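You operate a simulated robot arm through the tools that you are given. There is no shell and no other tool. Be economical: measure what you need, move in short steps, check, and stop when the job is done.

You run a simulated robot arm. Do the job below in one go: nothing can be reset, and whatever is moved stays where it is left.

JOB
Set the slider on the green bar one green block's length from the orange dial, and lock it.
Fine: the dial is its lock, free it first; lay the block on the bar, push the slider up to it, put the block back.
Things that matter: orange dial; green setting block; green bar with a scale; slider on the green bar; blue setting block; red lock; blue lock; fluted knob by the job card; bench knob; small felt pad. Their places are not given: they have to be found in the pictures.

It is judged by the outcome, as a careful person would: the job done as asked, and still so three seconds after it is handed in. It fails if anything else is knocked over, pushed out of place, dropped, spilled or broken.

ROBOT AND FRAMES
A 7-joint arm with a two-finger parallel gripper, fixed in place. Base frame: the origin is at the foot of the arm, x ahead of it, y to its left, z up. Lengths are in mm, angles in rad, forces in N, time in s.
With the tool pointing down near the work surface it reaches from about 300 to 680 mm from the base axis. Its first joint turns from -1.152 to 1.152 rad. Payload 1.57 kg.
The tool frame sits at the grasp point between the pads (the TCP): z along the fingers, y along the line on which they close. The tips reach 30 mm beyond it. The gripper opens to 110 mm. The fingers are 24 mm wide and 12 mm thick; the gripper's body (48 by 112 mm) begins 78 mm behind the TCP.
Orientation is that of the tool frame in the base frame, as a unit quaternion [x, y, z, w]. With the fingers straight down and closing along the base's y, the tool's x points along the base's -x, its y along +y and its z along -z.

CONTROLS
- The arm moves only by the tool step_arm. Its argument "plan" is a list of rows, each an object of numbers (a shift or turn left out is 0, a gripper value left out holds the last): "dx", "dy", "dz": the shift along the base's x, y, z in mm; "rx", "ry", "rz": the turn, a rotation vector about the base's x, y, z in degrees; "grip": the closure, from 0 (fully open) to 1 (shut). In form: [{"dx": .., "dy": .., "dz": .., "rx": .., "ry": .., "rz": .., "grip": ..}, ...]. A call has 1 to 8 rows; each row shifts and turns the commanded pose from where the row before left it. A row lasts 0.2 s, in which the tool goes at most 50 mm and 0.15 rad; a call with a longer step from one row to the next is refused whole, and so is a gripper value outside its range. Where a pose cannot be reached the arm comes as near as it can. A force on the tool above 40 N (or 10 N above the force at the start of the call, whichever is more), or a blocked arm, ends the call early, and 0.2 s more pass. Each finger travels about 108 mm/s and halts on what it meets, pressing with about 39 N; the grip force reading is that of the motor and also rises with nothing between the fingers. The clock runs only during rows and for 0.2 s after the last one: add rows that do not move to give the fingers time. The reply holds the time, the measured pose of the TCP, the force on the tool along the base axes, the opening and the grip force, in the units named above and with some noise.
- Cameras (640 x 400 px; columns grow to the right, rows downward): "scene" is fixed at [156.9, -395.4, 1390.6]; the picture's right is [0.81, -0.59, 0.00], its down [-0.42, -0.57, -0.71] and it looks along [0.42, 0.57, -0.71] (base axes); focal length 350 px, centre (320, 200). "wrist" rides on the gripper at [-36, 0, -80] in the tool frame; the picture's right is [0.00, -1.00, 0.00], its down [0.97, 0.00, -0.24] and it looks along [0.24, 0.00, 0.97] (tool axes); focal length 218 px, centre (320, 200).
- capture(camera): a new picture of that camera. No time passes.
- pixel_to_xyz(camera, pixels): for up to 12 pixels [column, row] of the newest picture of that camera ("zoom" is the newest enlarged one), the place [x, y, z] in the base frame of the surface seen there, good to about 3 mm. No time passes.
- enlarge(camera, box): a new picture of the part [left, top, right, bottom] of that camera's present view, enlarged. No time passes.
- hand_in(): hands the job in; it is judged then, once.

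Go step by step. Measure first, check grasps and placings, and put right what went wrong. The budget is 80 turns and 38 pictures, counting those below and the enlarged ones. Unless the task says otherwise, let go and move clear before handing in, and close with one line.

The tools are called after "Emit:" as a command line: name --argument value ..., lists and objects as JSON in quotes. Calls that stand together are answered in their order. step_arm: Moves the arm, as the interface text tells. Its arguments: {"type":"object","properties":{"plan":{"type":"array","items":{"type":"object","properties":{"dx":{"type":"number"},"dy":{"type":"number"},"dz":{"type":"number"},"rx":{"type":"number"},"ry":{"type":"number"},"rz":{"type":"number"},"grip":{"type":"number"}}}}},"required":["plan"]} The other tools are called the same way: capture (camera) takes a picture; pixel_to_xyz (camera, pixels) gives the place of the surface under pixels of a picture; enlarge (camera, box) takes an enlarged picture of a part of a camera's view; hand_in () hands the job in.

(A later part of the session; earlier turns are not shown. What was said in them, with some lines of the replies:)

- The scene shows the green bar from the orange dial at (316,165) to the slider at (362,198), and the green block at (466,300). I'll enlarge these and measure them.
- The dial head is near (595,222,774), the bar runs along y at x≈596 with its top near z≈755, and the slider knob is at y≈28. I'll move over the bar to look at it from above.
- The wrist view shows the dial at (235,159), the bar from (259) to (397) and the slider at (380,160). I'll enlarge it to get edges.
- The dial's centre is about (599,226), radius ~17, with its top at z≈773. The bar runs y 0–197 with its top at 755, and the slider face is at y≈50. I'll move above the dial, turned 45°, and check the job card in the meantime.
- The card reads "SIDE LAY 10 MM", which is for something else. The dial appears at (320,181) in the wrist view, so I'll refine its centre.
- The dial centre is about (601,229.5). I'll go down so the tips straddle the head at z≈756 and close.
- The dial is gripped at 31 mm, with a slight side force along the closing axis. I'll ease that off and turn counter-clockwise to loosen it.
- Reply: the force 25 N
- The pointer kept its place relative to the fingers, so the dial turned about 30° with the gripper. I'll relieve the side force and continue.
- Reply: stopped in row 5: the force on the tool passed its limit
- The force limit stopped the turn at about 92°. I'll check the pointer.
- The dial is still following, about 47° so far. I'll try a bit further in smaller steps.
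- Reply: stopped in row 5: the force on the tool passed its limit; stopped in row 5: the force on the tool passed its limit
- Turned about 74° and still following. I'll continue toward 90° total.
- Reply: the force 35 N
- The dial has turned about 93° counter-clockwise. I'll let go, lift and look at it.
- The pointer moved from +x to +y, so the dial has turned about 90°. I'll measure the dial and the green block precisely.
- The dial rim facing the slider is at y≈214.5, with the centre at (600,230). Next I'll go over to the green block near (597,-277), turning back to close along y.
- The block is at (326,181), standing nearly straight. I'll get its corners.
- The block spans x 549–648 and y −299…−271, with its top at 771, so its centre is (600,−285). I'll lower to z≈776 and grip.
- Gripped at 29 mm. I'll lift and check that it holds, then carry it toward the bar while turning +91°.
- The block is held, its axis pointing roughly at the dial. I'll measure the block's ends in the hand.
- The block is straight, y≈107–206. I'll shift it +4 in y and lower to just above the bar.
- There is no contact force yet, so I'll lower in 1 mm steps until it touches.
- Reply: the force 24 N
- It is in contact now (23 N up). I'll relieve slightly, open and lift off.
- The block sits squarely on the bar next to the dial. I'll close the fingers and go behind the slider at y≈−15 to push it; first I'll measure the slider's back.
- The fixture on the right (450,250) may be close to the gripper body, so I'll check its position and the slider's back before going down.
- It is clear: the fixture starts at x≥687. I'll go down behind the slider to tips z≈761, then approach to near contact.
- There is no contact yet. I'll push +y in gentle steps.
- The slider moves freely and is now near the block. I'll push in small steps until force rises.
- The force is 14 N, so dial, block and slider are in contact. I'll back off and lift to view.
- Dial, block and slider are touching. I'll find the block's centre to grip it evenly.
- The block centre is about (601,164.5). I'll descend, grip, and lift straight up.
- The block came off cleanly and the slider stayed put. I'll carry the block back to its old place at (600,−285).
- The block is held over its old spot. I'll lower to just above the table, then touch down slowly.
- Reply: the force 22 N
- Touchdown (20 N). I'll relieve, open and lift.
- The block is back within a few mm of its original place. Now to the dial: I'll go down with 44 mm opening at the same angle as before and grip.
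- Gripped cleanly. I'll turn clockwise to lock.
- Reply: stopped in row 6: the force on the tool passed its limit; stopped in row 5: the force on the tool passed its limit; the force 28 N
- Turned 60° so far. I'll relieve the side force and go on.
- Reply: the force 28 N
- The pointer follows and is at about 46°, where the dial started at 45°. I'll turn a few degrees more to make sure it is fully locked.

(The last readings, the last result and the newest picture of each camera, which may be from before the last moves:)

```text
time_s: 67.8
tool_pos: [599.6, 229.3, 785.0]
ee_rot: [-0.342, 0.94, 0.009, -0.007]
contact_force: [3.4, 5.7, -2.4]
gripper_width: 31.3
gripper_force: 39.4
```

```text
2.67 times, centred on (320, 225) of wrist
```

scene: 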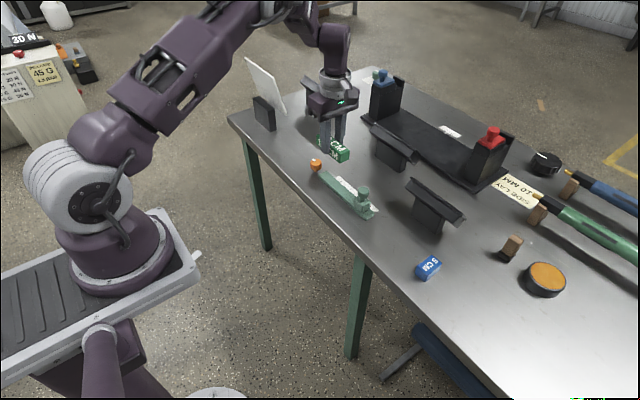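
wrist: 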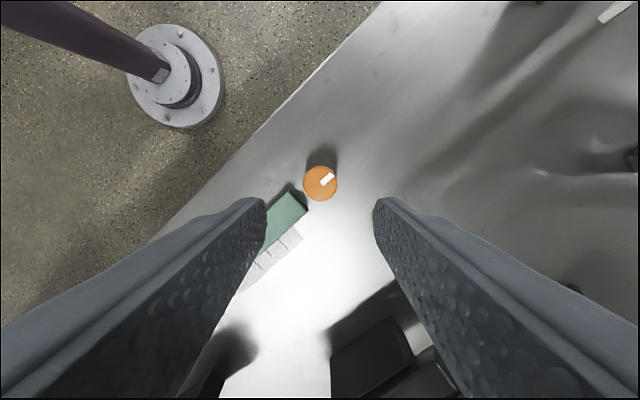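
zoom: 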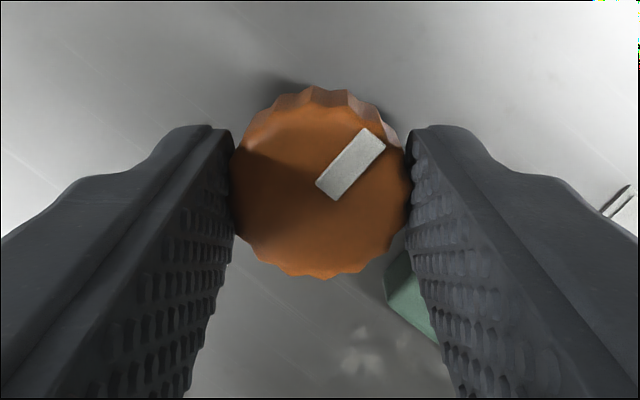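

The pointer lagged the fingers slightly, so the dial is at its locked stop. I'll release, lift, and check the slider.

Emit:
step_arm --plan '[{"rz": 2}, {"grip": 0.62}, {"grip": 0.55}, {"dz": 5}, {"dz": 25}, {"dz": 35}, {"dz": 35}, {}]'

Emit:
step_arm --plan '[{"dy": -20, "rz": -7, "dz": 15}, {"dy": -20, "rz": -7, "dz": 15}, {"dy": -20, "rz": -7, "dz": 15}, {"dy": -20, "rz": -7, "dz": 15}, {"dy": -20, "rz": -7, "dz": 15}, {"rz": -5, "grip": 0.2}, {}]'

Emit:
enlarge --camera "wrist" --box '[210, 105, 410, 215]'

Emit:
capture --camera "scene"

```text
time_s: 69.7
tool_pos: [599.5, 227.4, 885.1]
ee_rot: [-0.357, 0.934, 0.008, -0.009]
contact_force: [1.3, -0.5, -0.7]
gripper_width: 49.4
gripper_force: 0.0
```

```text
time_s: 71.2
tool_pos: [599.2, 127.3, 960.5]
ee_rot: [-0.016, 1.0, 0.01, -0.006]
contact_force: [-0.3, 0.5, 0.4]
gripper_width: 88.2
gripper_force: 0.2
```

```text
3.20 times, centred on (310, 160) of wrist
```

zoom: 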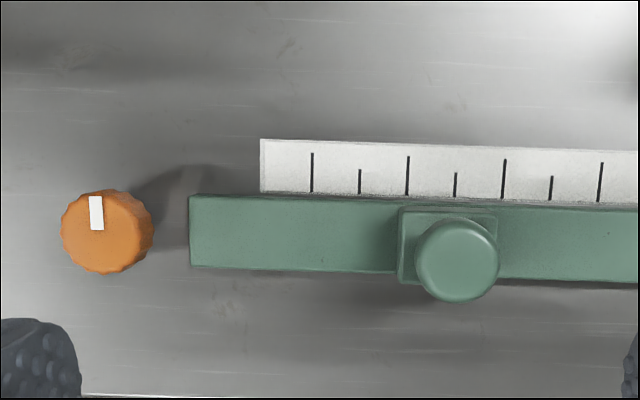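

```text
5 pictures are left
```

scene: 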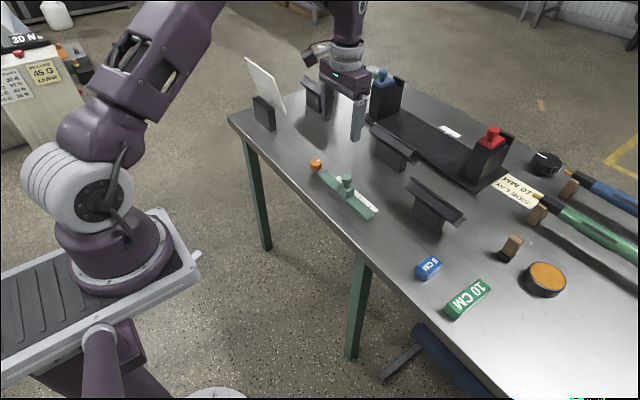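

The dial pointer is back in its original direction and everything else is in place. I'll measure the gap between the dial rim and the slider face.

Emit:
pixel_to_xyz --camera "zoom" --pixels '[[152, 235], [147, 235], [106, 230], [62, 230], [396, 250], [400, 250], [404, 250], [408, 250], [193, 235]]'

Emit:
pixel_to_xyz --camera "scene" --pixels '[[429, 266], [466, 298], [347, 181], [316, 163]]'

```text
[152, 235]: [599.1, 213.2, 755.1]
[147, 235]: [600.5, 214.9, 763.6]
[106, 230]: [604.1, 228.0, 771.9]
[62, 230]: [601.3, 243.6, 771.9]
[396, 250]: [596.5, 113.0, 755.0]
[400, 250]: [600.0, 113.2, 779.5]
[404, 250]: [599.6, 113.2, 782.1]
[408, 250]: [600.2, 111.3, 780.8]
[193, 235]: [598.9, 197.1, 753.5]
```

```text
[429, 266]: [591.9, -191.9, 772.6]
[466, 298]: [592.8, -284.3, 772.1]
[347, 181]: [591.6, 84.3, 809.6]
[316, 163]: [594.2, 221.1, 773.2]
```

The dial rim is at y≈213.5 and the slider face at y≈113.3, a gap of about 100 mm. The dial is back at its locked stop, the block is back in place and the arm is clear, so I'm handing in.

Emit:
hand_in

```text
The job is handed in.
```

The slider is set about 100 mm (one green block's length) from the orange dial, the dial is turned back to its locked stop (I didn't push the slider to test it), and the green block is back within a few mm of where it was.
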